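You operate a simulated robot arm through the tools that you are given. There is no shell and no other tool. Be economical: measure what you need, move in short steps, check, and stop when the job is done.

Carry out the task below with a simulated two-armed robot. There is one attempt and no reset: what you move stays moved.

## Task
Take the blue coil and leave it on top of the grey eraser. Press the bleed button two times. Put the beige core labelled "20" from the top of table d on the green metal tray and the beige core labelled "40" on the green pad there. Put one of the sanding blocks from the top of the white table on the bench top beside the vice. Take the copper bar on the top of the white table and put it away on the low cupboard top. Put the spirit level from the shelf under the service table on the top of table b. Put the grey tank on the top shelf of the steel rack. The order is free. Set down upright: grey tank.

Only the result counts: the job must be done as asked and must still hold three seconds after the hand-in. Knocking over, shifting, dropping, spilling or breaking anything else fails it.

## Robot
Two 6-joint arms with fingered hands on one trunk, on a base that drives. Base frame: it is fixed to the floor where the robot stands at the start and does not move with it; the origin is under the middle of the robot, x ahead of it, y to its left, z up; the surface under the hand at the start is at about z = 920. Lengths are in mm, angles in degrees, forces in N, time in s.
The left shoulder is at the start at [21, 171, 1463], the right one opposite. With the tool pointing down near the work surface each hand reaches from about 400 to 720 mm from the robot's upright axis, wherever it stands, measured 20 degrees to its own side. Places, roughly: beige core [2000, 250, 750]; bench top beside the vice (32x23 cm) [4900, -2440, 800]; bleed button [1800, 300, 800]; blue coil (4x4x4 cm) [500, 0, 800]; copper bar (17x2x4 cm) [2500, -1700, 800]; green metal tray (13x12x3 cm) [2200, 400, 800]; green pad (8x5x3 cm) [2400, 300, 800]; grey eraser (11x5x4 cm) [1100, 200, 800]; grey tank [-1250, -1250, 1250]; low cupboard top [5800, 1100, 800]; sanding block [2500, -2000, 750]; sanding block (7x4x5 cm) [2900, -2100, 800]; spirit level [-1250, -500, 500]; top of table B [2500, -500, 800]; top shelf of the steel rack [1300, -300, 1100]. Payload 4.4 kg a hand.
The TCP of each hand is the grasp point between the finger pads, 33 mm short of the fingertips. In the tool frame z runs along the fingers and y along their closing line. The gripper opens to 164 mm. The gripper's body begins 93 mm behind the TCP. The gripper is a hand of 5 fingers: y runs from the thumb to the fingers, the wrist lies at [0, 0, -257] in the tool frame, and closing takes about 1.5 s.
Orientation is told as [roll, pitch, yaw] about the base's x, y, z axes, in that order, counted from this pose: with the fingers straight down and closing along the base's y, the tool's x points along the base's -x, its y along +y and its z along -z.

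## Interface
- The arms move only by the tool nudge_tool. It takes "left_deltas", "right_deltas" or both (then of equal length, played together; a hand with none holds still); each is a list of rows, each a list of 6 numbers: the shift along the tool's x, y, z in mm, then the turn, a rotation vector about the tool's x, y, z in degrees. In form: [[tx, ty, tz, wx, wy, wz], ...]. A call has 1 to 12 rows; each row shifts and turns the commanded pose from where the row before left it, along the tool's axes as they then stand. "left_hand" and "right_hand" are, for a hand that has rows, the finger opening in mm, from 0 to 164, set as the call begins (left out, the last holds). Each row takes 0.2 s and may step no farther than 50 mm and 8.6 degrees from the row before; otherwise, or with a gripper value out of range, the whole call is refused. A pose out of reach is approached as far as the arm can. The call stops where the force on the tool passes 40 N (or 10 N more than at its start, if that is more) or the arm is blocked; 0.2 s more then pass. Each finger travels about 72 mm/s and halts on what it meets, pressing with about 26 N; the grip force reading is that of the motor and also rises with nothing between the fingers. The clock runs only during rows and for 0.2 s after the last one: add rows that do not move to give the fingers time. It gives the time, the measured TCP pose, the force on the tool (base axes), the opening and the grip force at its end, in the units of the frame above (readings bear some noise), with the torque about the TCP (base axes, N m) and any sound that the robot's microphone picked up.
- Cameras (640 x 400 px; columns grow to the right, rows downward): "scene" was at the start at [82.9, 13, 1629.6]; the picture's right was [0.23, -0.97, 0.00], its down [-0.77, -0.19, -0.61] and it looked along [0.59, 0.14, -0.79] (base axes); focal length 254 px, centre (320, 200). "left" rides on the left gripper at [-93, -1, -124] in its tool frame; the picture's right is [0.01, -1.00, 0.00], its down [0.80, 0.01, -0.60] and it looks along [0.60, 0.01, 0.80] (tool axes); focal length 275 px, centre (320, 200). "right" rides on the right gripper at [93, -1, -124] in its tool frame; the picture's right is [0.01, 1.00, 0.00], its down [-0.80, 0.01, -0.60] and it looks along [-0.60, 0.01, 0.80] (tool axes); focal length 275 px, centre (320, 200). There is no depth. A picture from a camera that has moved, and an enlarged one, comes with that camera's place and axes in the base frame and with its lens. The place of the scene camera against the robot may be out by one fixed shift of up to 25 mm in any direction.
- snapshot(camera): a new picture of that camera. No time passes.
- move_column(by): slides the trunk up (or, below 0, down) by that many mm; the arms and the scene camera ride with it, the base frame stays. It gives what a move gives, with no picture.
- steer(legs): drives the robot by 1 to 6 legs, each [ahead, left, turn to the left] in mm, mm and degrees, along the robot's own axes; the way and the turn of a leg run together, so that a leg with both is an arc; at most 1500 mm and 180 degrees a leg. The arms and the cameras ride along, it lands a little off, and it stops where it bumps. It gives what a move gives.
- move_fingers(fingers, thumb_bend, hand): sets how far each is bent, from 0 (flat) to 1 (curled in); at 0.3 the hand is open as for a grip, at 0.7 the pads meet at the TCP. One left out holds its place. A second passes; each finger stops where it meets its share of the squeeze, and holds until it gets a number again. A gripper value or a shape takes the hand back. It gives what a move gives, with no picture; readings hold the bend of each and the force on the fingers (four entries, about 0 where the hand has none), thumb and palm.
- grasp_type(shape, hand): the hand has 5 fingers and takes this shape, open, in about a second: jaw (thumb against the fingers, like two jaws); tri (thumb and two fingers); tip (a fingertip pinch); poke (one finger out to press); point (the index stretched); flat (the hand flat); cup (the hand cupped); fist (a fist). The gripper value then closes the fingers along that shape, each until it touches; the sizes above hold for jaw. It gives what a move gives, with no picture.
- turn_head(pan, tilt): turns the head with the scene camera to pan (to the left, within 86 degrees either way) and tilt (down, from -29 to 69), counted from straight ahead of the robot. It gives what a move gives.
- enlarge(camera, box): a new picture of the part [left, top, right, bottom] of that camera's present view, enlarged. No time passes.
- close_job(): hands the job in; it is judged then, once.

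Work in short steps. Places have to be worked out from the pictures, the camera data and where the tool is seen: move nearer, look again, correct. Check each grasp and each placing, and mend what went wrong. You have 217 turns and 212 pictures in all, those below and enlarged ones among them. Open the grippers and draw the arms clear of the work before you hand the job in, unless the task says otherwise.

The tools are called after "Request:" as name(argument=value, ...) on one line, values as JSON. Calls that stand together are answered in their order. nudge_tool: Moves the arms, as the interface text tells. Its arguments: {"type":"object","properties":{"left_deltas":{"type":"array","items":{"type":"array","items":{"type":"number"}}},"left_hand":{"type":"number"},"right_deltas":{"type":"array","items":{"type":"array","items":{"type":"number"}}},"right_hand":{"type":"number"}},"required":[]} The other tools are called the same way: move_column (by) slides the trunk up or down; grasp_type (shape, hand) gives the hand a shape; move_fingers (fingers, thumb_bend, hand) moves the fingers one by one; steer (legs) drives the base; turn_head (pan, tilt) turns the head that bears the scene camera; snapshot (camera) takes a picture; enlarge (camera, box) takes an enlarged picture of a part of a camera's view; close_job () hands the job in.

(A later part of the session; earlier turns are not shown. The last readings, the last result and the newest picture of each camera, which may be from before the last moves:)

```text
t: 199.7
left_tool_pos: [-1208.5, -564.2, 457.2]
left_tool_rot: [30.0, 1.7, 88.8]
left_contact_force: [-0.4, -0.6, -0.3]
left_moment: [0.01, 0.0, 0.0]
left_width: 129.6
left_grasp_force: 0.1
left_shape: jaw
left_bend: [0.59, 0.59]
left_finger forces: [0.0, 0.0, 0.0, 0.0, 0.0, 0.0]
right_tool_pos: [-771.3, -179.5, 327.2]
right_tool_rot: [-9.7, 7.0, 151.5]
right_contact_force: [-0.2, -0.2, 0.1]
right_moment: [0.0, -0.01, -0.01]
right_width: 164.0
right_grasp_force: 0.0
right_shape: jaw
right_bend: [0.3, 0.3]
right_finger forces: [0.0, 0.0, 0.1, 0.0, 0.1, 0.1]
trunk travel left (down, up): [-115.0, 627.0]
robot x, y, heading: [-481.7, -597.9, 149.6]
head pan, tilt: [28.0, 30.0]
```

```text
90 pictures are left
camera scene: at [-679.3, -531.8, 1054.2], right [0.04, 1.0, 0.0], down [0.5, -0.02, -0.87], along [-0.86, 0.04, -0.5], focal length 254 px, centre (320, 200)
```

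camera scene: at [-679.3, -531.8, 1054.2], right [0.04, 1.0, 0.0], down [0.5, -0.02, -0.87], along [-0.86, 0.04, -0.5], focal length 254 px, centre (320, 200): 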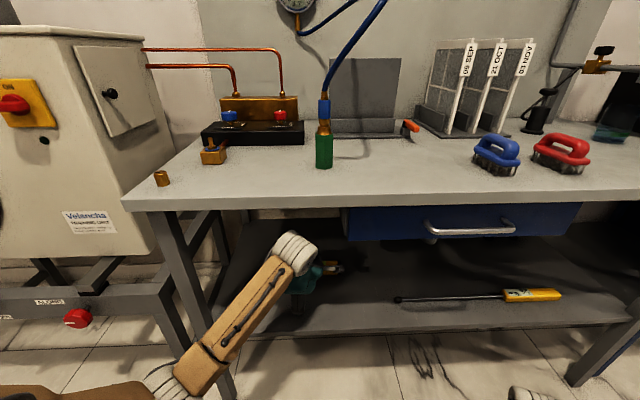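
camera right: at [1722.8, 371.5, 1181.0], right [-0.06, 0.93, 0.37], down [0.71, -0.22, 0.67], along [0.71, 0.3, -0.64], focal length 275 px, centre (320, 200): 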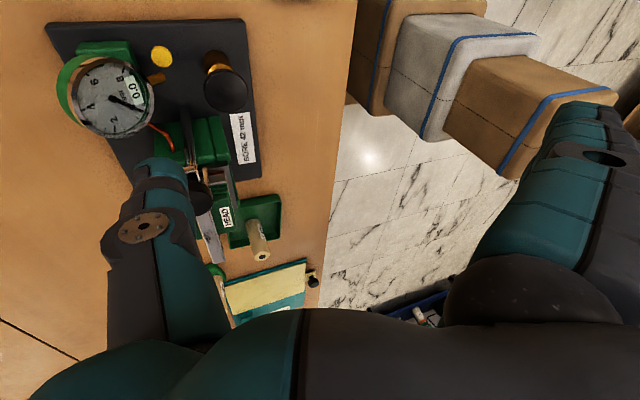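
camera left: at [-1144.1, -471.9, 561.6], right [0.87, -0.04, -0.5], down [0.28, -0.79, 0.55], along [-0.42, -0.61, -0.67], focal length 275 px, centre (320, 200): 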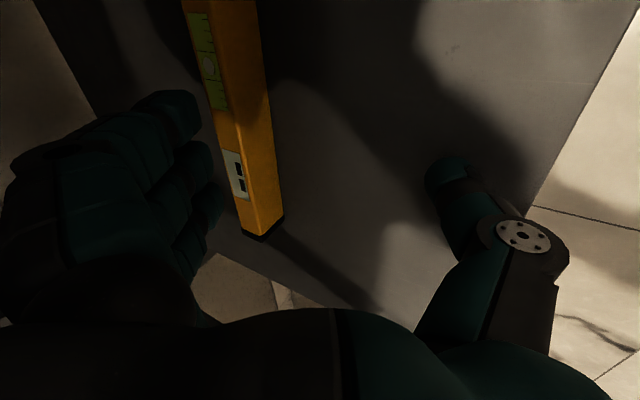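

Fingers pass over the bar nicely; bar centre x≈-1327. Drive another ~122 mm.

Request:
steer(legs=[[105, 62, 0]])

Request:
snapshot(camera="left")

```text
t: 200.9
left_tool_pos: [-1332.7, -565.6, 456.3]
left_tool_rot: [30.0, 1.5, 88.9]
left_contact_force: [0.5, 0.4, -0.3]
left_moment: [-0.02, 0.0, -0.03]
left_width: 129.6
left_grasp_force: 0.1
left_shape: jaw
left_bend: [0.59, 0.59]
left_finger forces: [0.1, 0.0, 0.0, 0.1, 0.0, 0.0]
right_tool_pos: [-894.3, -179.3, 327.1]
right_tool_rot: [-9.8, 7.0, 151.4]
right_contact_force: [0.4, -1.0, -0.6]
right_moment: [0.02, 0.0, -0.01]
right_width: 163.9
right_grasp_force: 0.0
right_shape: jaw
right_bend: [0.3, 0.3]
right_finger forces: [0.1, 0.1, 0.0, 0.0, 0.0, 0.0]
trunk travel left (down, up): [-115.0, 627.0]
robot x, y, heading: [-602.1, -595.9, 149.6]
head pan, tilt: [28.0, 30.0]
```

```text
89 pictures are left
camera left: at [-1267.1, -472.6, 561.4], right [0.87, -0.04, -0.5], down [0.28, -0.79, 0.55], along [-0.42, -0.61, -0.67], focal length 275 px, centre (320, 200)
```

left: 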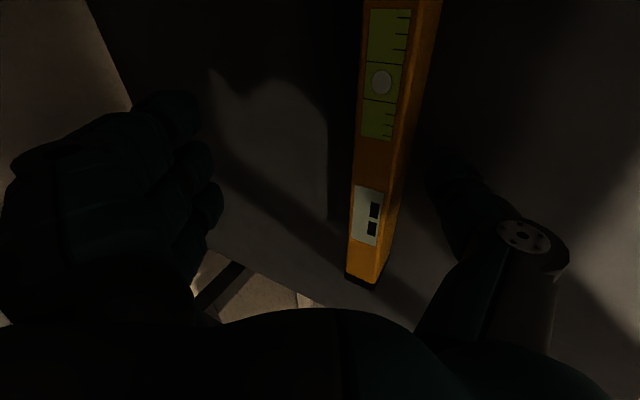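

Bar is straddled. Un-tilt the hand to vertical, then view.

Request:
nudge_tool(left_deltas=[[0, 0, 0, 7.5, 0, 0], [0, 0, 0, 7.5, 0, 0], [0, 0, 0, 7.5, 0, 0], [0, 0, 0, 7.5, 0, 0], [0, 0, 0, 0, 0, 0]])

Request:
snapshot(camera="left")

Request:
snapshot(camera="scene")

```text
t: 202.2
left_tool_pos: [-1321.8, -547.0, 454.6]
left_tool_rot: [-0.8, 1.0, 88.0]
left_contact_force: [0.6, 0.5, 0.5]
left_moment: [-0.01, 0.01, -0.01]
left_width: 130.1
left_grasp_force: 0.1
left_shape: jaw
left_bend: [0.59, 0.59]
left_finger forces: [0.0, 0.1, 0.0, 0.1, 0.1, 0.1]
right_tool_pos: [-893.3, -176.8, 325.7]
right_tool_rot: [-9.3, 7.0, 151.3]
right_contact_force: [0.4, -0.1, 0.6]
right_moment: [0.05, 0.0, -0.01]
right_width: 164.1
right_grasp_force: 0.1
right_shape: jaw
right_bend: [0.3, 0.3]
right_finger forces: [0.1, 0.0, 0.1, 0.0, 0.0, 0.0]
trunk travel left (down, up): [-115.0, 627.0]
robot x, y, heading: [-603.1, -595.8, 149.3]
head pan, tilt: [28.0, 30.0]
```

```text
88 pictures are left
camera left: at [-1318.3, -453.4, 577.6], right [1.0, -0.05, 0.01], down [-0.05, -0.79, 0.61], along [-0.02, -0.61, -0.79], focal length 275 px, centre (320, 200)
```

left: 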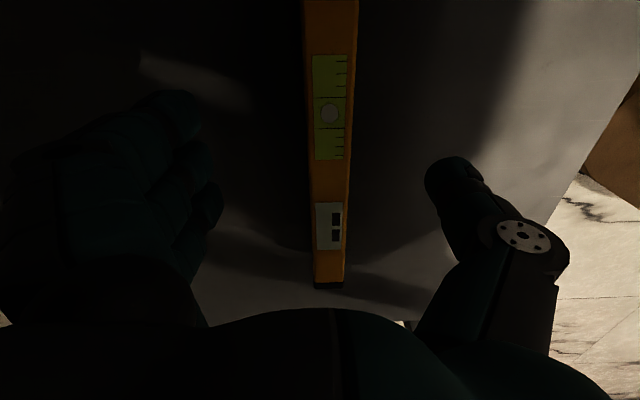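

```text
87 pictures are left
camera scene: at [-797.9, -524.9, 1054.5], right [0.05, 1.0, -0.01], down [0.5, -0.03, -0.87], along [-0.87, 0.04, -0.5], focal length 254 px, centre (320, 200)
```

scene: 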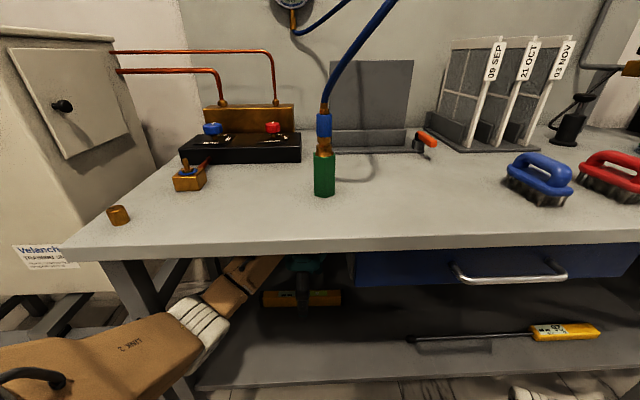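

Well centred. Lower ~30 mm and close.

Request:
nudge_tool(left_deltas=[[0, 2, 10, 0, 0, 0], [0, 0, 10, 0, 0, 0], [0, 0, 8, 0, 0, 0], [0, 0, 0, 0, 0, 0]])

Request:
nudge_tool(left_deltas=[[0, 0, 0, 0, 0, 0], [0, 0, 0, 0, 0, 0], [0, 0, 0, 0, 0, 0], [0, 0, 0, 0, 0, 0], [0, 0, 0, 0, 0, 0], [0, 0, 0, 0, 0, 0], [0, 0, 0, 0, 0, 0]], left_hand=15)

Request:
snapshot(camera="left")

```text
t: 203.2
left_tool_pos: [-1336.5, -551.4, 438.0]
left_tool_rot: [0.5, 1.2, 88.2]
left_contact_force: [0.2, -0.1, 0.2]
left_moment: [0.01, 0.01, 0.01]
left_width: 129.6
left_grasp_force: 0.1
left_shape: jaw
left_bend: [0.59, 0.59]
left_finger forces: [0.0, 0.0, 0.1, 0.1, 0.0, 0.0]
right_tool_pos: [-893.1, -177.4, 325.7]
right_tool_rot: [-9.4, 7.1, 151.3]
right_contact_force: [0.1, 0.2, -0.1]
right_moment: [-0.03, -0.01, -0.03]
right_width: 164.1
right_grasp_force: 0.1
right_shape: jaw
right_bend: [0.3, 0.3]
right_finger forces: [0.0, 0.1, 0.0, 0.0, 0.1, 0.0]
trunk travel left (down, up): [-115.0, 627.0]
robot x, y, heading: [-604.9, -595.4, 149.4]
head pan, tilt: [28.0, 30.0]
```

```text
t: 204.8
left_tool_pos: [-1335.2, -550.5, 436.7]
left_tool_rot: [0.5, 1.3, 88.2]
left_contact_force: [-1.2, -0.2, -0.6]
left_moment: [0.07, 0.11, -0.02]
left_width: 22.4
left_grasp_force: 26.4
left_shape: jaw
left_bend: [0.72, 0.75]
left_finger forces: [6.1, 6.0, 5.9, 5.7, 22.9, 0.1]
right_tool_pos: [-893.1, -176.1, 326.1]
right_tool_rot: [-9.4, 7.1, 151.3]
right_contact_force: [-0.6, -0.2, 0.0]
right_moment: [0.03, -0.01, 0.0]
right_width: 164.0
right_grasp_force: 0.1
right_shape: jaw
right_bend: [0.3, 0.3]
right_finger forces: [0.1, 0.0, 0.1, 0.0, 0.1, 0.1]
trunk travel left (down, up): [-115.0, 627.0]
robot x, y, heading: [-604.5, -591.0, 149.3]
head pan, tilt: [28.0, 30.0]
```

```text
86 pictures are left
camera left: at [-1330.1, -456.9, 558.2], right [1.0, -0.04, -0.01], down [-0.03, -0.79, 0.62], along [-0.03, -0.62, -0.79], focal length 275 px, centre (320, 200)
```

left: 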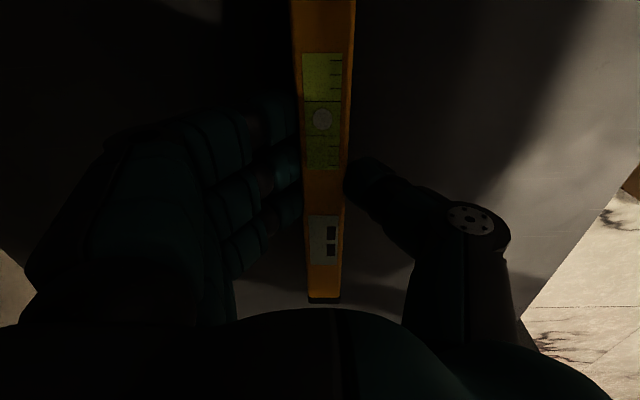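

Firm grip. Lift 14 mm (limited by the table above) and back straight out.

Request:
nudge_tool(left_deltas=[[0, 0, -7, 0, 0, 0], [0, 0, -7, 0, 0, 0], [0, 0, 0, 0, 0, 0]])

Request:
steer(legs=[[-130, -77, 0], [-215, -127, 0]])

Request:
snapshot(camera="scene")

Request:
snapshot(camera="left")

```text
t: 205.6
left_tool_pos: [-1327.3, -549.7, 443.1]
left_tool_rot: [-0.2, 1.2, 88.1]
left_contact_force: [0.6, -0.2, -2.8]
left_moment: [0.03, 0.02, -0.01]
left_width: 22.7
left_grasp_force: 26.5
left_shape: jaw
left_bend: [0.72, 0.75]
left_finger forces: [5.9, 5.8, 5.7, 5.6, 23.1, 0.0]
right_tool_pos: [-892.6, -177.0, 324.6]
right_tool_rot: [-9.4, 7.1, 151.4]
right_contact_force: [-0.2, 0.3, -0.4]
right_moment: [0.01, 0.0, 0.0]
right_width: 163.9
right_grasp_force: 0.0
right_shape: jaw
right_bend: [0.3, 0.3]
right_finger forces: [0.0, 0.0, 0.1, 0.0, 0.0, 0.0]
trunk travel left (down, up): [-115.0, 627.0]
robot x, y, heading: [-604.3, -599.6, 149.4]
head pan, tilt: [28.0, 30.0]
```

```text
t: 208.3
left_tool_pos: [-932.2, -567.5, 442.6]
left_tool_rot: [-0.1, 1.5, 88.9]
left_contact_force: [-0.2, 0.3, -2.8]
left_moment: [0.04, 0.0, 0.0]
left_width: 22.5
left_grasp_force: 25.5
left_shape: jaw
left_bend: [0.72, 0.75]
left_finger forces: [6.0, 6.0, 5.8, 5.7, 23.3, 0.0]
right_tool_pos: [-492.2, -180.3, 327.2]
right_tool_rot: [-9.9, 7.1, 151.4]
right_contact_force: [0.0, 0.0, 0.3]
right_moment: [-0.01, -0.04, 0.0]
right_width: 164.1
right_grasp_force: 0.0
right_shape: jaw
right_bend: [0.3, 0.3]
right_finger forces: [0.1, 0.1, 0.0, 0.0, 0.0, 0.1]
trunk travel left (down, up): [-115.0, 627.0]
robot x, y, heading: [-203.2, -593.2, 149.7]
head pan, tilt: [28.0, 30.0]
```

```text
85 pictures are left
camera scene: at [-400.3, -533.2, 1054.3], right [0.04, 1.0, 0.0], down [0.5, -0.02, -0.87], along [-0.86, 0.04, -0.5], focal length 254 px, centre (320, 200)
```

scene: 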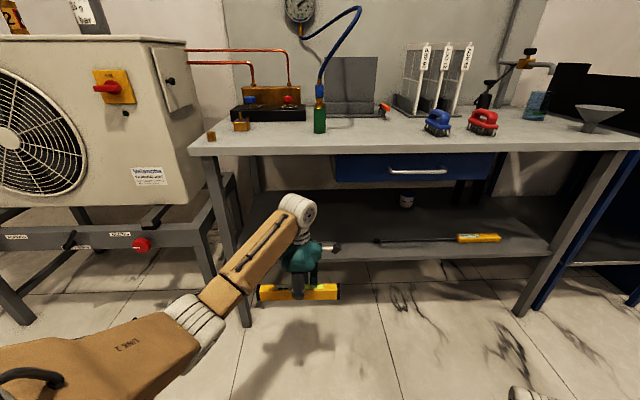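

```text
84 pictures are left
camera left: at [-928.7, -472.5, 564.5], right [1.0, -0.03, 0.0], down [-0.03, -0.78, 0.62], along [-0.02, -0.62, -0.78], focal length 275 px, centre (320, 200)
```

left: 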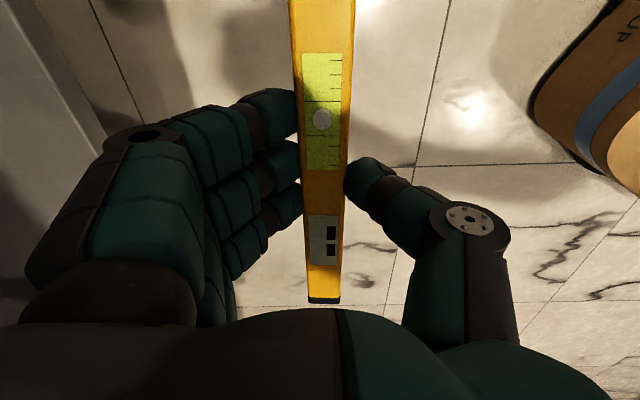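

Level is securely out. Raise the column fully and retract the left hand.

Request:
move_column(by=400)

Request:
move_column(by=200)

Request:
nudge_tool(left_deltas=[[0, -30, 0, 0, 0, 0], [0, -30, 0, 0, 0, 0], [0, -30, 0, 0, 0, 0], [0, 0, 0, 0, 0, 0]])

Request:
turn_head(pan=60, tilt=25)

Request:
snapshot(camera="scene")

```text
t: 212.2
left_tool_pos: [-932.3, -567.5, 841.8]
left_tool_rot: [-0.1, 1.5, 88.8]
left_contact_force: [0.1, 0.3, -2.3]
left_moment: [0.02, -0.02, 0.0]
left_width: 22.4
left_grasp_force: 25.9
left_shape: jaw
left_bend: [0.72, 0.75]
left_finger forces: [6.0, 5.9, 5.8, 5.7, 23.1, 0.1]
right_tool_pos: [-491.5, -180.2, 726.8]
right_tool_rot: [-10.0, 7.0, 151.5]
right_contact_force: [-0.3, -0.3, 0.3]
right_moment: [-0.02, 0.01, 0.0]
right_width: 164.0
right_grasp_force: 0.1
right_shape: jaw
right_bend: [0.3, 0.3]
right_finger forces: [0.0, 0.0, 0.0, 0.0, 0.1, 0.0]
trunk travel left (down, up): [-515.0, 227.0]
robot x, y, heading: [-206.4, -595.7, 149.9]
head pan, tilt: [28.0, 30.0]
```

```text
t: 214.3
left_tool_pos: [-930.6, -568.0, 1042.0]
left_tool_rot: [-0.1, 1.5, 88.9]
left_contact_force: [0.5, 0.2, -2.6]
left_moment: [0.02, 0.02, 0.01]
left_width: 22.6
left_grasp_force: 25.8
left_shape: jaw
left_bend: [0.72, 0.75]
left_finger forces: [6.0, 5.9, 5.8, 5.7, 23.2, 0.1]
right_tool_pos: [-493.2, -181.4, 927.6]
right_tool_rot: [-9.8, 6.9, 151.5]
right_contact_force: [0.2, -0.3, -0.6]
right_moment: [-0.01, 0.0, 0.01]
right_width: 163.9
right_grasp_force: 0.0
right_shape: jaw
right_bend: [0.3, 0.3]
right_finger forces: [0.0, 0.1, 0.0, 0.1, 0.0, 0.1]
trunk travel left (down, up): [-715.0, 27.0]
robot x, y, heading: [-200.5, -597.1, 149.6]
head pan, tilt: [28.0, 30.0]
```

```text
t: 215.3
left_tool_pos: [-841.3, -569.1, 1041.8]
left_tool_rot: [-0.1, 1.5, 88.9]
left_contact_force: [0.3, -0.1, -2.4]
left_moment: [0.02, -0.04, 0.04]
left_width: 22.3
left_grasp_force: 26.0
left_shape: jaw
left_bend: [0.72, 0.75]
left_finger forces: [6.0, 6.0, 5.8, 5.7, 23.2, 0.0]
right_tool_pos: [-492.8, -180.5, 928.1]
right_tool_rot: [-9.8, 7.0, 151.5]
right_contact_force: [0.5, 0.0, 0.0]
right_moment: [0.0, -0.01, 0.01]
right_width: 164.0
right_grasp_force: 0.1
right_shape: jaw
right_bend: [0.3, 0.3]
right_finger forces: [0.0, 0.0, 0.0, 0.0, 0.0, 0.0]
trunk travel left (down, up): [-715.0, 27.0]
robot x, y, heading: [-206.6, -591.0, 149.5]
head pan, tilt: [28.0, 30.0]
```

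```text
t: 216.3
left_tool_pos: [-840.0, -569.8, 1043.5]
left_tool_rot: [0.0, 1.5, 88.9]
left_contact_force: [0.1, 0.2, -1.8]
left_moment: [0.0, -0.02, 0.0]
left_width: 22.3
left_grasp_force: 26.4
left_shape: jaw
left_bend: [0.72, 0.75]
left_finger forces: [6.0, 5.9, 5.8, 5.6, 23.3, 0.0]
right_tool_pos: [-493.2, -179.7, 926.8]
right_tool_rot: [-9.8, 7.0, 151.4]
right_contact_force: [0.3, -0.1, 0.2]
right_moment: [-0.01, -0.03, -0.01]
right_width: 164.0
right_grasp_force: 0.1
right_shape: jaw
right_bend: [0.3, 0.3]
right_finger forces: [0.0, 0.0, 0.0, 0.1, 0.0, 0.1]
trunk travel left (down, up): [-715.0, 27.0]
robot x, y, heading: [-204.5, -600.0, 149.6]
head pan, tilt: [60.0, 25.0]
```

```text
83 pictures are left
camera scene: at [-292.7, -640.0, 1670.5], right [-0.49, 0.87, 0.0], down [0.37, 0.21, -0.91], along [-0.79, -0.45, -0.42], focal length 254 px, centre (320, 200)
```

scene: 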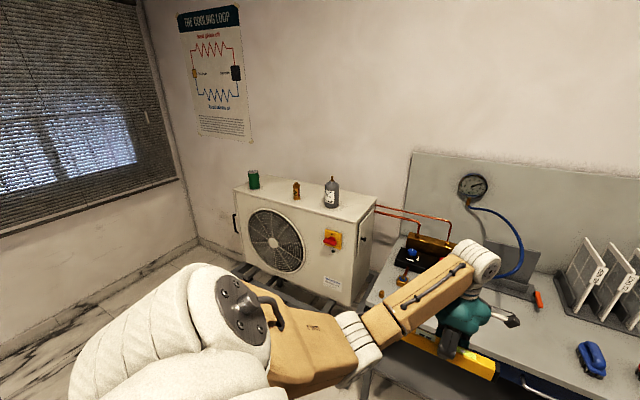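

Tank is at about (-1330,-1165), AC top ≈1095. Straighten and raise the right hand, then turn toward the AC unit.

Request:
nudge_tool(right_deltas=[[-20, 0, -40, -3.3, -2.3, 0], [-20, 0, -40, -3.3, -2.3, 0], [-20, 0, -40, -3.3, -2.3, 0], [-20, 0, -40, 0, 0, 0], [-20, 0, -40, 0, 0, 0], [-20, 0, -40, 0, 0, 0], [-10, 0, -40, 0, 0, 0], [-10, 0, -40, 0, 0, 0], [0, 0, -40, 0, 0, 0], [0, 0, 0, 0, 0, 0]])

Request:
steer(legs=[[0, 0, 60.5], [380, 165, 0]])

Request:
turn_head(pan=-15, tilt=30)

Request:
snapshot(camera="scene")

Request:
snapshot(camera="right")

```text
t: 218.5
left_tool_pos: [-841.0, -568.5, 1043.2]
left_tool_rot: [0.0, 1.5, 88.9]
left_contact_force: [-0.2, 0.6, -1.5]
left_moment: [0.02, 0.02, -0.01]
left_width: 22.1
left_grasp_force: 25.8
left_shape: jaw
left_bend: [0.72, 0.75]
left_finger forces: [5.9, 6.0, 5.8, 5.6, 23.3, 0.0]
right_tool_pos: [-693.7, -85.4, 1222.3]
right_tool_rot: [0.1, 0.1, 152.2]
right_contact_force: [-0.8, -0.6, -1.3]
right_moment: [-0.02, 0.01, -0.02]
right_width: 163.8
right_grasp_force: 0.1
right_shape: jaw
right_bend: [0.3, 0.3]
right_finger forces: [0.0, 0.0, 0.0, 0.1, 0.1, 0.1]
right hand out of reach, approached as far as the arm can: row 2, 3, 4, 5, 6, 7, 8, 9
trunk travel left (down, up): [-715.0, 27.0]
robot x, y, heading: [-203.1, -594.5, 149.7]
head pan, tilt: [60.0, 25.0]
```

```text
t: 223.8
left_tool_pos: [-774.2, -1479.2, 1043.7]
left_tool_rot: [-0.1, 1.5, 150.2]
left_contact_force: [0.3, -0.1, -2.6]
left_moment: [0.0, 0.0, 0.02]
left_width: 22.1
left_grasp_force: 25.4
left_shape: jaw
left_bend: [0.72, 0.75]
left_finger forces: [5.7, 5.6, 5.8, 5.6, 22.8, 0.1]
right_tool_pos: [-1126.6, -1119.0, 1222.7]
right_tool_rot: [0.1, 0.2, -146.7]
right_contact_force: [1.1, 0.4, -0.5]
right_moment: [0.01, 0.0, -0.03]
right_width: 164.0
right_grasp_force: 0.1
right_shape: jaw
right_bend: [0.3, 0.3]
right_finger forces: [0.0, 0.1, 0.0, 0.1, 0.0, 0.0]
trunk travel left (down, up): [-715.0, 27.0]
robot x, y, heading: [-444.8, -933.8, -148.9]
head pan, tilt: [60.0, 25.0]
```

```text
t: 225.2
left_tool_pos: [-774.2, -1479.1, 1043.5]
left_tool_rot: [-0.1, 1.5, 150.1]
left_contact_force: [0.1, -0.4, -1.5]
left_moment: [-0.01, 0.01, 0.01]
left_width: 22.2
left_grasp_force: 26.5
left_shape: jaw
left_bend: [0.72, 0.75]
left_finger forces: [5.8, 5.7, 5.6, 5.6, 22.7, 0.0]
right_tool_pos: [-1127.2, -1118.7, 1223.1]
right_tool_rot: [0.1, 0.2, -146.7]
right_contact_force: [-0.4, 0.7, 0.3]
right_moment: [0.02, 0.0, -0.03]
right_width: 164.1
right_grasp_force: 0.1
right_shape: jaw
right_bend: [0.3, 0.3]
right_finger forces: [0.0, 0.0, 0.0, 0.0, 0.0, 0.0]
trunk travel left (down, up): [-715.0, 27.0]
robot x, y, heading: [-441.9, -929.3, -149.4]
head pan, tilt: [-15.0, 30.0]
```

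```text
82 pictures are left
camera scene: at [-540.3, -966.8, 1662.6], right [-0.27, 0.96, 0.0], down [0.48, 0.14, -0.87], along [-0.83, -0.24, -0.5], focal length 254 px, centre (320, 200)
```

scene: 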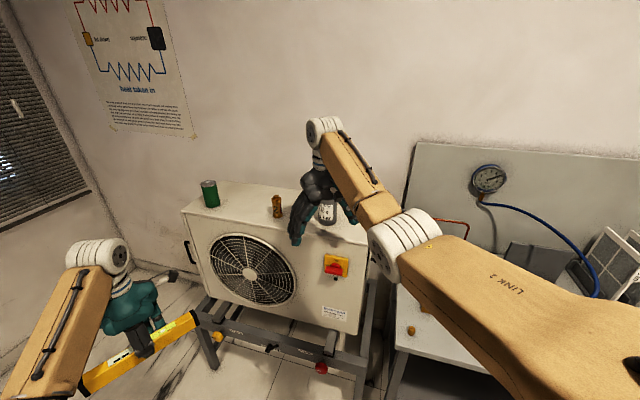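

```text
81 pictures are left
camera right: at [-1049.6, -1065.8, 1347.7], right [0.56, -0.83, 0.0], down [-0.66, -0.45, 0.6], along [-0.5, -0.34, -0.8], focal length 275 px, centre (320, 200)
```

right: 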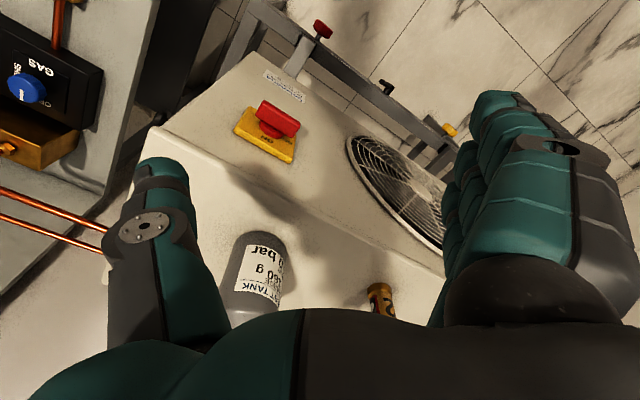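

Top-down clearance isn't reachable, so approach horizontally: the open hand straddles the tank, palm passing above its valve. Lower to z≈1190, shift right 77, ahead 100.

Request:
nudge_tool(right_deltas=[[0, 0, 16, 0, 0, 0], [0, 0, 16, 0, 0, 0], [0, 0, 0, 0, 0, 0]], right_hand=140)

Request:
steer(legs=[[0, -77, 0], [90, 0, 0]])

Request:
snapshot(camera="right")

Request:
snapshot(camera="scene")

```text
t: 226.0
left_tool_pos: [-773.7, -1479.3, 1043.2]
left_tool_rot: [-0.1, 1.6, 149.9]
left_contact_force: [0.4, 0.3, -2.4]
left_moment: [-0.02, 0.06, 0.01]
left_width: 22.2
left_grasp_force: 25.6
left_shape: jaw
left_bend: [0.72, 0.75]
left_finger forces: [5.8, 5.7, 5.8, 5.5, 22.9, 0.1]
right_tool_pos: [-1126.2, -1118.1, 1191.0]
right_tool_rot: [0.1, 0.1, -146.7]
right_contact_force: [-1.3, 0.8, 0.2]
right_moment: [0.0, 0.0, -0.02]
right_width: 140.4
right_grasp_force: 0.0
right_shape: jaw
right_bend: [0.53, 0.54]
right_finger forces: [0.1, 0.1, 0.0, 0.0, 0.0, 0.0]
trunk travel left (down, up): [-715.0, 27.0]
robot x, y, heading: [-440.9, -931.9, -149.7]
head pan, tilt: [-15.0, 30.0]
```

```text
t: 227.8
left_tool_pos: [-893.2, -1460.1, 1043.3]
left_tool_rot: [-0.1, 1.4, 150.1]
left_contact_force: [-0.1, -0.4, -3.2]
left_moment: [-0.01, -0.03, -0.01]
left_width: 22.3
left_grasp_force: 26.1
left_shape: jaw
left_bend: [0.72, 0.75]
left_finger forces: [5.8, 5.8, 5.7, 5.6, 22.9, 0.0]
right_tool_pos: [-1244.9, -1098.6, 1189.9]
right_tool_rot: [0.1, 0.2, -146.6]
right_contact_force: [-0.4, 0.2, 0.2]
right_moment: [0.03, -0.04, -0.03]
right_width: 140.2
right_grasp_force: 0.1
right_shape: jaw
right_bend: [0.53, 0.54]
right_finger forces: [0.0, 0.0, 0.0, 0.0, 0.0, 0.0]
trunk travel left (down, up): [-715.0, 27.0]
robot x, y, heading: [-564.0, -912.4, -149.2]
head pan, tilt: [-15.0, 30.0]
```

```text
80 pictures are left
camera right: at [-1168.4, -1046.9, 1315.0], right [0.56, -0.83, 0.0], down [-0.67, -0.45, 0.6], along [-0.49, -0.33, -0.8], focal length 275 px, centre (320, 200)
```

right: 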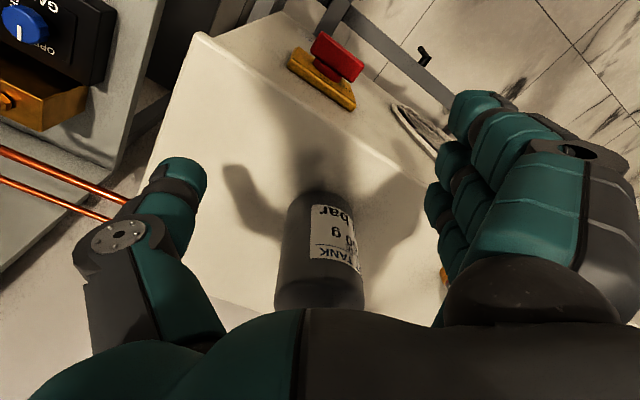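

```text
79 pictures are left
camera scene: at [-659.6, -948.1, 1662.5], right [-0.27, 0.96, 0.0], down [0.48, 0.14, -0.87], along [-0.83, -0.24, -0.5], focal length 254 px, centre (320, 200)
```

scene: 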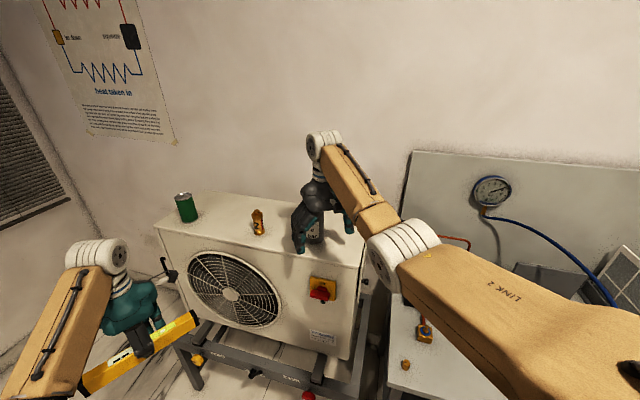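

Tank is centred laterally, ~101 mm ahead. Raise 13 mm for palm clearance and drive ahead.

Request:
nudge_tool(right_deltas=[[0, 0, -13, 0, 0, 0], [0, 0, 0, 0, 0, 0]])

Request:
steer(legs=[[60, 0, 0]])

Request:
snapshot(camera="right")

Request:
enlarge(camera="scene", box=[270, 120, 390, 270])

```text
t: 228.4
left_tool_pos: [-892.5, -1460.0, 1041.6]
left_tool_rot: [-0.1, 1.4, 150.1]
left_contact_force: [-0.7, 0.1, -2.3]
left_moment: [0.03, -0.03, -0.03]
left_width: 22.0
left_grasp_force: 25.7
left_shape: jaw
left_bend: [0.72, 0.75]
left_finger forces: [5.8, 5.7, 5.6, 5.6, 22.8, 0.0]
right_tool_pos: [-1244.7, -1098.9, 1203.3]
right_tool_rot: [0.1, 0.3, -146.7]
right_contact_force: [-0.6, -0.5, -0.1]
right_moment: [0.0, -0.01, -0.02]
right_width: 140.4
right_grasp_force: 0.0
right_shape: jaw
right_bend: [0.53, 0.54]
right_finger forces: [0.0, 0.0, 0.0, 0.0, 0.1, 0.0]
trunk travel left (down, up): [-715.0, 27.0]
robot x, y, heading: [-559.6, -914.1, -149.2]
head pan, tilt: [-15.0, 30.0]
```

```text
t: 229.4
left_tool_pos: [-944.6, -1491.2, 1042.6]
left_tool_rot: [-0.1, 1.6, 150.1]
left_contact_force: [-0.1, -0.6, -3.0]
left_moment: [0.03, -0.06, -0.01]
left_width: 22.1
left_grasp_force: 26.1
left_shape: jaw
left_bend: [0.72, 0.75]
left_finger forces: [5.9, 5.8, 5.7, 5.6, 22.8, 0.0]
right_tool_pos: [-1297.3, -1129.9, 1203.2]
right_tool_rot: [0.2, 0.1, -146.6]
right_contact_force: [-1.0, -1.3, -0.7]
right_moment: [0.05, -0.1, 0.03]
right_width: 140.6
right_grasp_force: 0.2
right_shape: jaw
right_bend: [0.53, 0.54]
right_finger forces: [0.0, 0.1, 0.0, 0.0, 0.1, 0.0]
trunk travel left (down, up): [-715.0, 27.0]
robot x, y, heading: [-613.6, -943.1, -149.2]
head pan, tilt: [-15.0, 30.0]
```

```text
78 pictures are left
camera right: at [-1220.7, -1077.7, 1328.0], right [0.56, -0.83, 0.0], down [-0.67, -0.45, 0.6], along [-0.49, -0.33, -0.8], focal length 275 px, centre (320, 200)
```

right: 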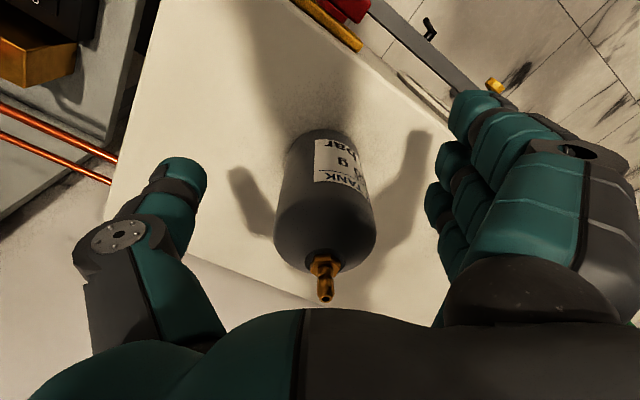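

```text
2.67 times, centred on (330, 195) of scene
camera zoom: at [-711.7, -979.2, 1662.4], right [-0.27, 0.96, 0.0], down [0.48, 0.14, -0.86], along [-0.83, -0.24, -0.5], focal length 677 px, centre (293, 213)
```

zoom: 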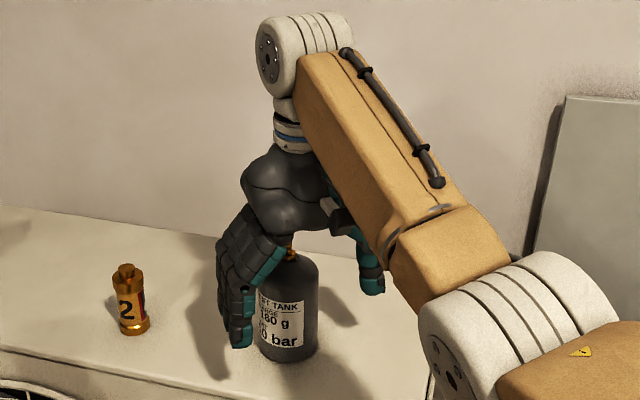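

Tank top is about z 1240, so there's ample palm clearance. Drive 40 mm more, then lower 30 mm.

Request:
steer(legs=[[40, 0, 0]])

Request:
nudge_tool(right_deltas=[[0, 0, 15, 0, 0, 0], [0, 0, 15, 0, 0, 0], [0, 0, 0, 0, 0, 0]])

Request:
snapshot(camera="right")

```text
t: 230.2
left_tool_pos: [-976.7, -1509.5, 1042.8]
left_tool_rot: [0.1, 1.4, 150.1]
left_contact_force: [-0.1, 0.4, -2.0]
left_moment: [-0.04, -0.02, -0.01]
left_width: 22.1
left_grasp_force: 26.0
left_shape: jaw
left_bend: [0.72, 0.75]
left_finger forces: [5.9, 5.8, 5.7, 5.6, 22.9, 0.0]
right_tool_pos: [-1329.7, -1148.4, 1205.5]
right_tool_rot: [0.0, 0.0, -146.6]
right_contact_force: [0.5, -0.9, 0.3]
right_moment: [-0.01, 0.02, -0.03]
right_width: 140.4
right_grasp_force: 0.0
right_shape: jaw
right_bend: [0.53, 0.54]
right_finger forces: [0.0, 0.0, 0.0, 0.0, 0.0, 0.0]
trunk travel left (down, up): [-715.0, 27.0]
robot x, y, heading: [-648.6, -963.0, -149.2]
head pan, tilt: [-15.0, 30.0]
```

```text
t: 231.0
left_tool_pos: [-977.2, -1511.3, 1043.5]
left_tool_rot: [0.0, 1.5, 150.1]
left_contact_force: [0.0, 1.1, -2.5]
left_moment: [-0.01, 0.04, 0.01]
left_width: 22.3
left_grasp_force: 25.8
left_shape: jaw
left_bend: [0.72, 0.75]
left_finger forces: [5.8, 5.7, 5.7, 5.6, 22.9, 0.0]
right_tool_pos: [-1330.1, -1149.1, 1174.0]
right_tool_rot: [0.1, 0.1, -146.7]
right_contact_force: [0.6, 0.4, -0.8]
right_moment: [-0.02, 0.07, 0.01]
right_width: 140.4
right_grasp_force: 0.0
right_shape: jaw
right_bend: [0.53, 0.54]
right_finger forces: [0.0, 0.1, 0.0, 0.0, 0.0, 0.0]
trunk travel left (down, up): [-715.0, 27.0]
robot x, y, heading: [-649.7, -963.0, -149.3]
head pan, tilt: [-15.0, 30.0]
```

```text
76 pictures are left
camera right: at [-1252.7, -1096.9, 1299.6], right [0.56, -0.83, 0.0], down [-0.66, -0.45, 0.6], along [-0.5, -0.34, -0.8], focal length 275 px, centre (320, 200)
```

right: 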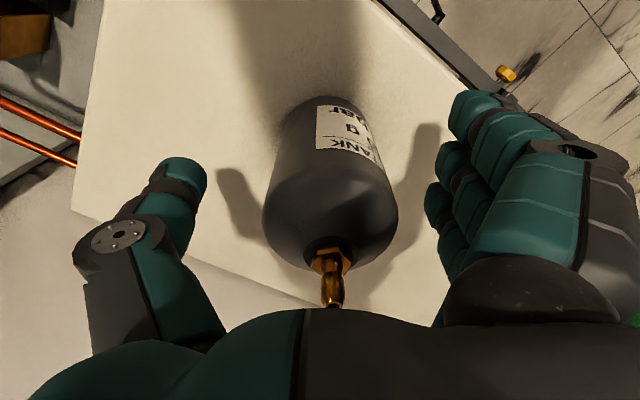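

Tank is centred between the fingers. Close.

Request:
nudge_tool(right_deltas=[[0, 0, 0, 0, 0, 0], [0, 0, 0, 0, 0, 0], [0, 0, 0, 0, 0, 0], [0, 0, 0, 0, 0, 0], [0, 0, 0, 0, 0, 0], [0, 0, 0, 0, 0, 0]], right_hand=45)

Request:
nudge_tool(right_deltas=[[0, 0, -15, 0, 0, 0], [0, 0, -15, 0, 0, 0], [0, 0, -10, 0, 0, 0], [0, 0, 0, 0, 0, 0]])

Request:
snapshot(camera="right")

```text
t: 232.4
left_tool_pos: [-978.1, -1510.1, 1043.8]
left_tool_rot: [-0.1, 1.5, 150.1]
left_contact_force: [-0.1, 0.1, -4.1]
left_moment: [0.02, 0.0, -0.01]
left_width: 22.3
left_grasp_force: 25.9
left_shape: jaw
left_bend: [0.72, 0.75]
left_finger forces: [5.8, 5.8, 5.6, 5.6, 22.8, 0.1]
right_tool_pos: [-1329.9, -1148.8, 1174.5]
right_tool_rot: [0.0, 0.0, -146.8]
right_contact_force: [0.4, -2.7, 2.1]
right_moment: [0.05, 0.08, 0.02]
right_width: 59.3
right_grasp_force: 24.2
right_shape: jaw
right_bend: [0.7, 0.66]
right_finger forces: [0.0, 1.7, 25.1, 0.0, 24.6, 0.0]
trunk travel left (down, up): [-715.0, 27.0]
robot x, y, heading: [-647.5, -964.3, -149.2]
head pan, tilt: [-15.0, 30.0]
```

```text
t: 233.4
left_tool_pos: [-978.6, -1509.9, 1042.8]
left_tool_rot: [-0.1, 1.5, 150.1]
left_contact_force: [0.3, 0.7, -2.0]
left_moment: [-0.01, 0.01, -0.02]
left_width: 22.3
left_grasp_force: 25.8
left_shape: jaw
left_bend: [0.72, 0.75]
left_finger forces: [5.8, 5.8, 5.7, 5.6, 23.0, 0.1]
right_tool_pos: [-1331.5, -1148.8, 1214.6]
right_tool_rot: [0.1, 0.0, -146.7]
right_contact_force: [0.2, 0.0, -7.5]
right_moment: [-0.12, -0.11, 0.01]
right_width: 59.2
right_grasp_force: 26.0
right_shape: jaw
right_bend: [0.7, 0.66]
right_finger forces: [0.0, 1.9, 25.7, 0.1, 28.1, 0.1]
trunk travel left (down, up): [-715.0, 27.0]
robot x, y, heading: [-649.1, -959.1, -149.1]
head pan, tilt: [-15.0, 30.0]
```

```text
75 pictures are left
camera right: at [-1254.2, -1097.2, 1339.0], right [0.56, -0.83, 0.0], down [-0.67, -0.45, 0.6], along [-0.49, -0.34, -0.8], focal length 275 px, centre (320, 200)
```

right: 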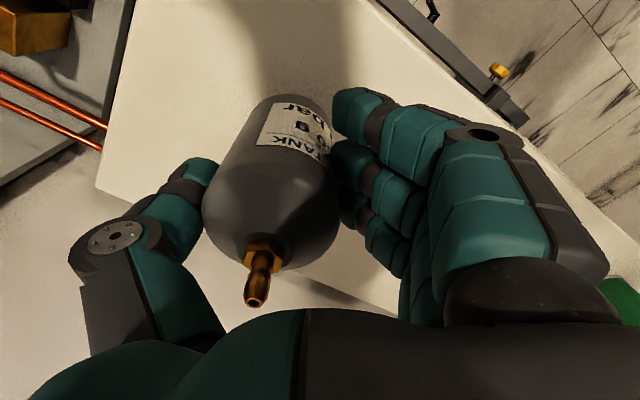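

Tank is held upright. Back away from the AC, turn to face +x, and look ahead before driving along the corridor.

Request:
steer(legs=[[-350, 0, 0], [0, 0, 149]])

Request:
turn_head(pan=0, tilt=22)

Request:
snapshot(camera="scene")

Request:
snapshot(camera="right")

```text
t: 241.8
left_tool_pos: [217.4, -486.1, 1042.0]
left_tool_rot: [0.0, 1.5, -60.9]
left_contact_force: [0.6, -0.2, -1.6]
left_moment: [0.01, 0.0, -0.02]
left_width: 21.7
left_grasp_force: 26.0
left_shape: jaw
left_bend: [0.72, 0.75]
left_finger forces: [5.6, 5.5, 5.6, 5.4, 21.9, 0.0]
right_tool_pos: [334.8, -976.0, 1213.9]
right_tool_rot: [0.1, 0.0, 2.3]
right_contact_force: [-0.1, 0.7, -6.2]
right_moment: [0.17, 0.04, 0.03]
right_width: 59.0
right_grasp_force: 26.0
right_shape: jaw
right_bend: [0.7, 0.66]
right_finger forces: [0.0, 0.7, 27.3, 0.0, 27.9, 0.0]
trunk travel left (down, up): [-715.0, 27.0]
robot x, y, heading: [-346.3, -785.9, -0.1]
head pan, tilt: [-15.0, 30.0]
```

```text
t: 242.6
left_tool_pos: [216.5, -485.6, 1042.4]
left_tool_rot: [-0.1, 1.5, -60.8]
left_contact_force: [-0.2, 0.7, -2.1]
left_moment: [-0.01, 0.0, 0.02]
left_width: 21.9
left_grasp_force: 25.7
left_shape: jaw
left_bend: [0.72, 0.75]
left_finger forces: [5.6, 5.5, 5.6, 5.4, 21.9, 0.0]
right_tool_pos: [334.3, -977.2, 1214.8]
right_tool_rot: [0.1, 0.2, 2.5]
right_contact_force: [0.1, 0.2, -7.2]
right_moment: [0.16, 0.03, -0.05]
right_width: 58.9
right_grasp_force: 26.2
right_shape: jaw
right_bend: [0.7, 0.66]
right_finger forces: [0.0, 0.6, 27.2, 0.1, 28.1, 0.1]
trunk travel left (down, up): [-715.0, 27.0]
robot x, y, heading: [-347.0, -783.6, -0.3]
head pan, tilt: [0.0, 22.0]
```

```text
74 pictures are left
camera scene: at [-243.6, -790.2, 1675.3], right [0.0, -1.0, 0.0], down [-0.38, 0.0, -0.93], along [0.93, 0.0, -0.38], focal length 254 px, centre (320, 200)
```

scene: 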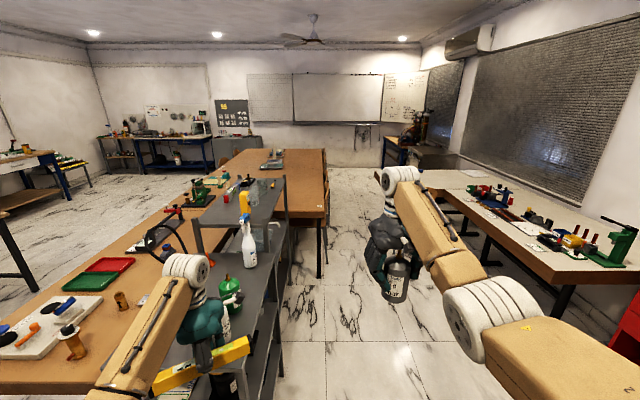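

```text
73 pictures are left
camera right: at [242.8, -981.6, 1338.6], right [-0.05, 1.0, 0.0], down [0.8, 0.04, 0.6], along [0.6, 0.03, -0.8], focal length 275 px, centre (320, 200)
```

right: 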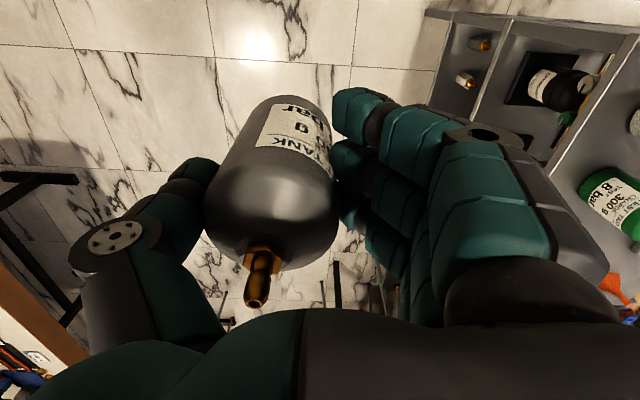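

The left hand is above the cart; move away sideways first (-y), then along the corridor, and look at the rack.

Request:
steer(legs=[[0, -440, 0], [1400, 0, 0]])

Request:
turn_head(pan=70, tilt=30)

Request:
snapshot(camera="scene")

Request:
enlarge(camera="scene", box=[200, 60, 520, 260])

```text
t: 251.8
left_tool_pos: [1598.9, -916.9, 1042.7]
left_tool_rot: [-0.1, 1.5, -60.3]
left_contact_force: [0.3, -0.5, -2.2]
left_moment: [-0.02, 0.01, 0.01]
left_width: 21.7
left_grasp_force: 25.7
left_shape: jaw
left_bend: [0.72, 0.75]
left_finger forces: [5.6, 5.5, 5.4, 5.3, 22.1, 0.1]
right_tool_pos: [1719.9, -1408.5, 1214.0]
right_tool_rot: [0.1, 0.2, 2.9]
right_contact_force: [0.3, -0.9, -7.6]
right_moment: [0.18, 0.01, 0.01]
right_width: 59.2
right_grasp_force: 26.1
right_shape: jaw
right_bend: [0.7, 0.66]
right_finger forces: [0.0, 0.7, 27.5, 0.0, 28.1, 0.0]
trunk travel left (down, up): [-715.0, 27.0]
robot x, y, heading: [1037.5, -1221.5, 0.4]
head pan, tilt: [0.0, 22.0]
```

```text
t: 253.2
left_tool_pos: [1598.4, -918.3, 1042.4]
left_tool_rot: [-0.1, 1.5, -60.3]
left_contact_force: [0.4, -0.9, -2.7]
left_moment: [0.02, -0.02, 0.04]
left_width: 21.4
left_grasp_force: 26.1
left_shape: jaw
left_bend: [0.72, 0.75]
left_finger forces: [5.6, 5.5, 5.4, 5.4, 21.9, 0.0]
right_tool_pos: [1720.2, -1406.9, 1214.7]
right_tool_rot: [0.2, 0.3, 2.9]
right_contact_force: [0.3, 0.1, -7.6]
right_moment: [0.17, 0.02, 0.01]
right_width: 59.3
right_grasp_force: 26.6
right_shape: jaw
right_bend: [0.7, 0.66]
right_finger forces: [0.0, 0.6, 27.3, 0.0, 28.1, 0.0]
trunk travel left (down, up): [-715.0, 27.0]
robot x, y, heading: [1036.7, -1222.8, 0.3]
head pan, tilt: [70.0, 30.0]
```

```text
72 pictures are left
camera scene: at [1077.5, -1141.0, 1662.6], right [0.94, -0.34, 0.0], down [-0.17, -0.47, -0.87], along [0.29, 0.82, -0.5], focal length 254 px, centre (320, 200)
```

scene: 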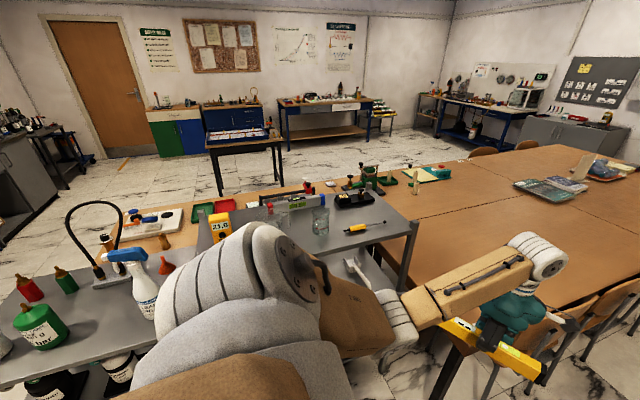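

```text
2.00 times, centred on (360, 160) of scene
camera zoom: at [1077.5, -1141.0, 1662.6], right [0.94, -0.34, 0.0], down [-0.17, -0.47, -0.87], along [0.29, 0.82, -0.5], focal length 507 px, centre (240, 280)
```

zoom: 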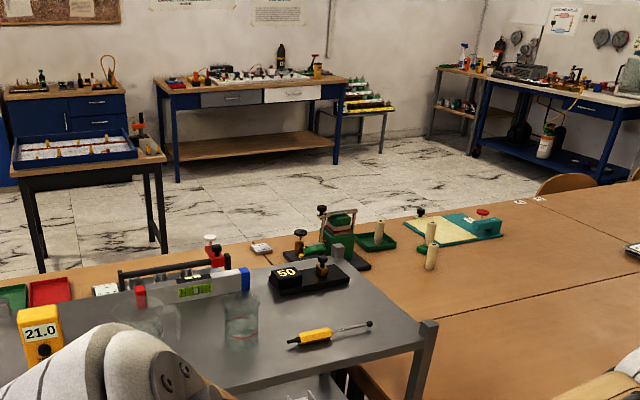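

Rack's free spot is near (1645,-380), but the level in the left hand would hit the rack, so place the level on table B first. Drive so the left hand is over about (2000,-620).

Request:
steer(legs=[[400, 298, 0]])

Request:
turn_head(pan=10, tilt=45)

Request:
snapshot(camera="scene")

Request:
snapshot(camera="left")

```text
t: 256.1
left_tool_pos: [1996.1, -612.9, 1043.3]
left_tool_rot: [-0.1, 1.4, -60.1]
left_contact_force: [0.5, 0.4, -2.2]
left_moment: [-0.03, -0.02, -0.05]
left_width: 21.6
left_grasp_force: 25.9
left_shape: jaw
left_bend: [0.72, 0.75]
left_finger forces: [5.6, 5.5, 5.5, 5.5, 22.0, 0.1]
right_tool_pos: [2120.2, -1102.9, 1213.2]
right_tool_rot: [0.1, 0.2, 3.1]
right_contact_force: [0.5, 0.2, -7.8]
right_moment: [0.17, 0.06, -0.01]
right_width: 59.3
right_grasp_force: 25.9
right_shape: jaw
right_bend: [0.7, 0.66]
right_finger forces: [0.0, 0.7, 27.3, 0.0, 28.0, 0.0]
trunk travel left (down, up): [-715.0, 27.0]
robot x, y, heading: [1434.9, -918.5, 0.4]
head pan, tilt: [70.0, 30.0]
```

```text
t: 257.4
left_tool_pos: [1995.7, -611.7, 1043.6]
left_tool_rot: [-0.2, 1.6, -60.1]
left_contact_force: [0.0, 0.0, -1.9]
left_moment: [-0.01, -0.01, 0.0]
left_width: 21.7
left_grasp_force: 26.2
left_shape: jaw
left_bend: [0.72, 0.75]
left_finger forces: [5.5, 5.6, 5.5, 5.4, 21.9, 0.0]
right_tool_pos: [2118.4, -1104.0, 1214.7]
right_tool_rot: [0.1, 0.2, 3.1]
right_contact_force: [-1.0, -1.1, -7.5]
right_moment: [0.18, 0.04, 0.01]
right_width: 59.1
right_grasp_force: 25.6
right_shape: jaw
right_bend: [0.7, 0.66]
right_finger forces: [0.1, 0.8, 27.3, 0.0, 28.1, 0.1]
trunk travel left (down, up): [-715.0, 27.0]
robot x, y, heading: [1436.0, -918.3, 0.6]
head pan, tilt: [10.0, 45.0]
```

```text
70 pictures are left
camera scene: at [1525.8, -909.3, 1639.9], right [0.18, -0.98, 0.0], down [-0.7, -0.13, -0.71], along [0.69, 0.13, -0.71], focal length 254 px, centre (320, 200)
```

scene: 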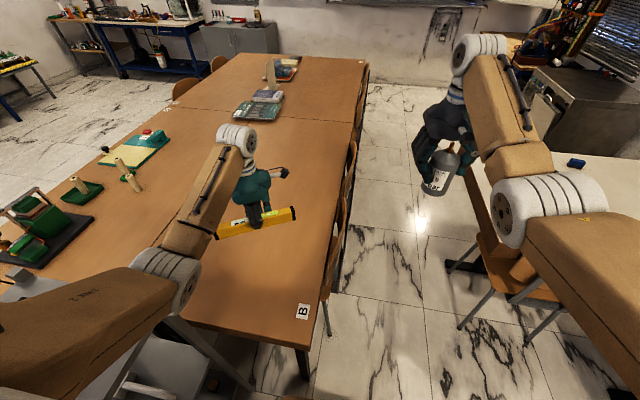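

```text
69 pictures are left
camera left: at [2043.3, -697.7, 1164.3], right [-0.87, -0.49, 0.0], down [-0.38, 0.69, 0.62], along [-0.3, 0.54, -0.78], focal length 275 px, centre (320, 200)
```

left: 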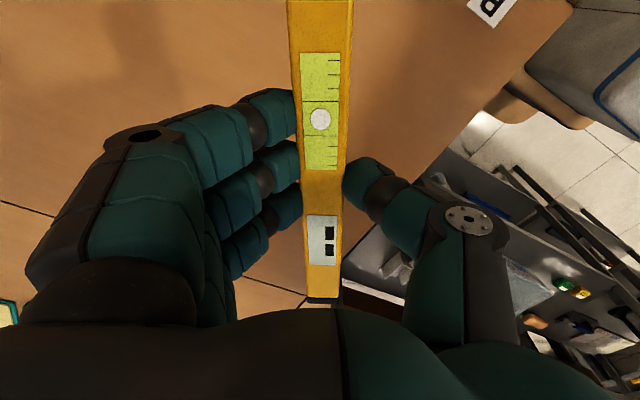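

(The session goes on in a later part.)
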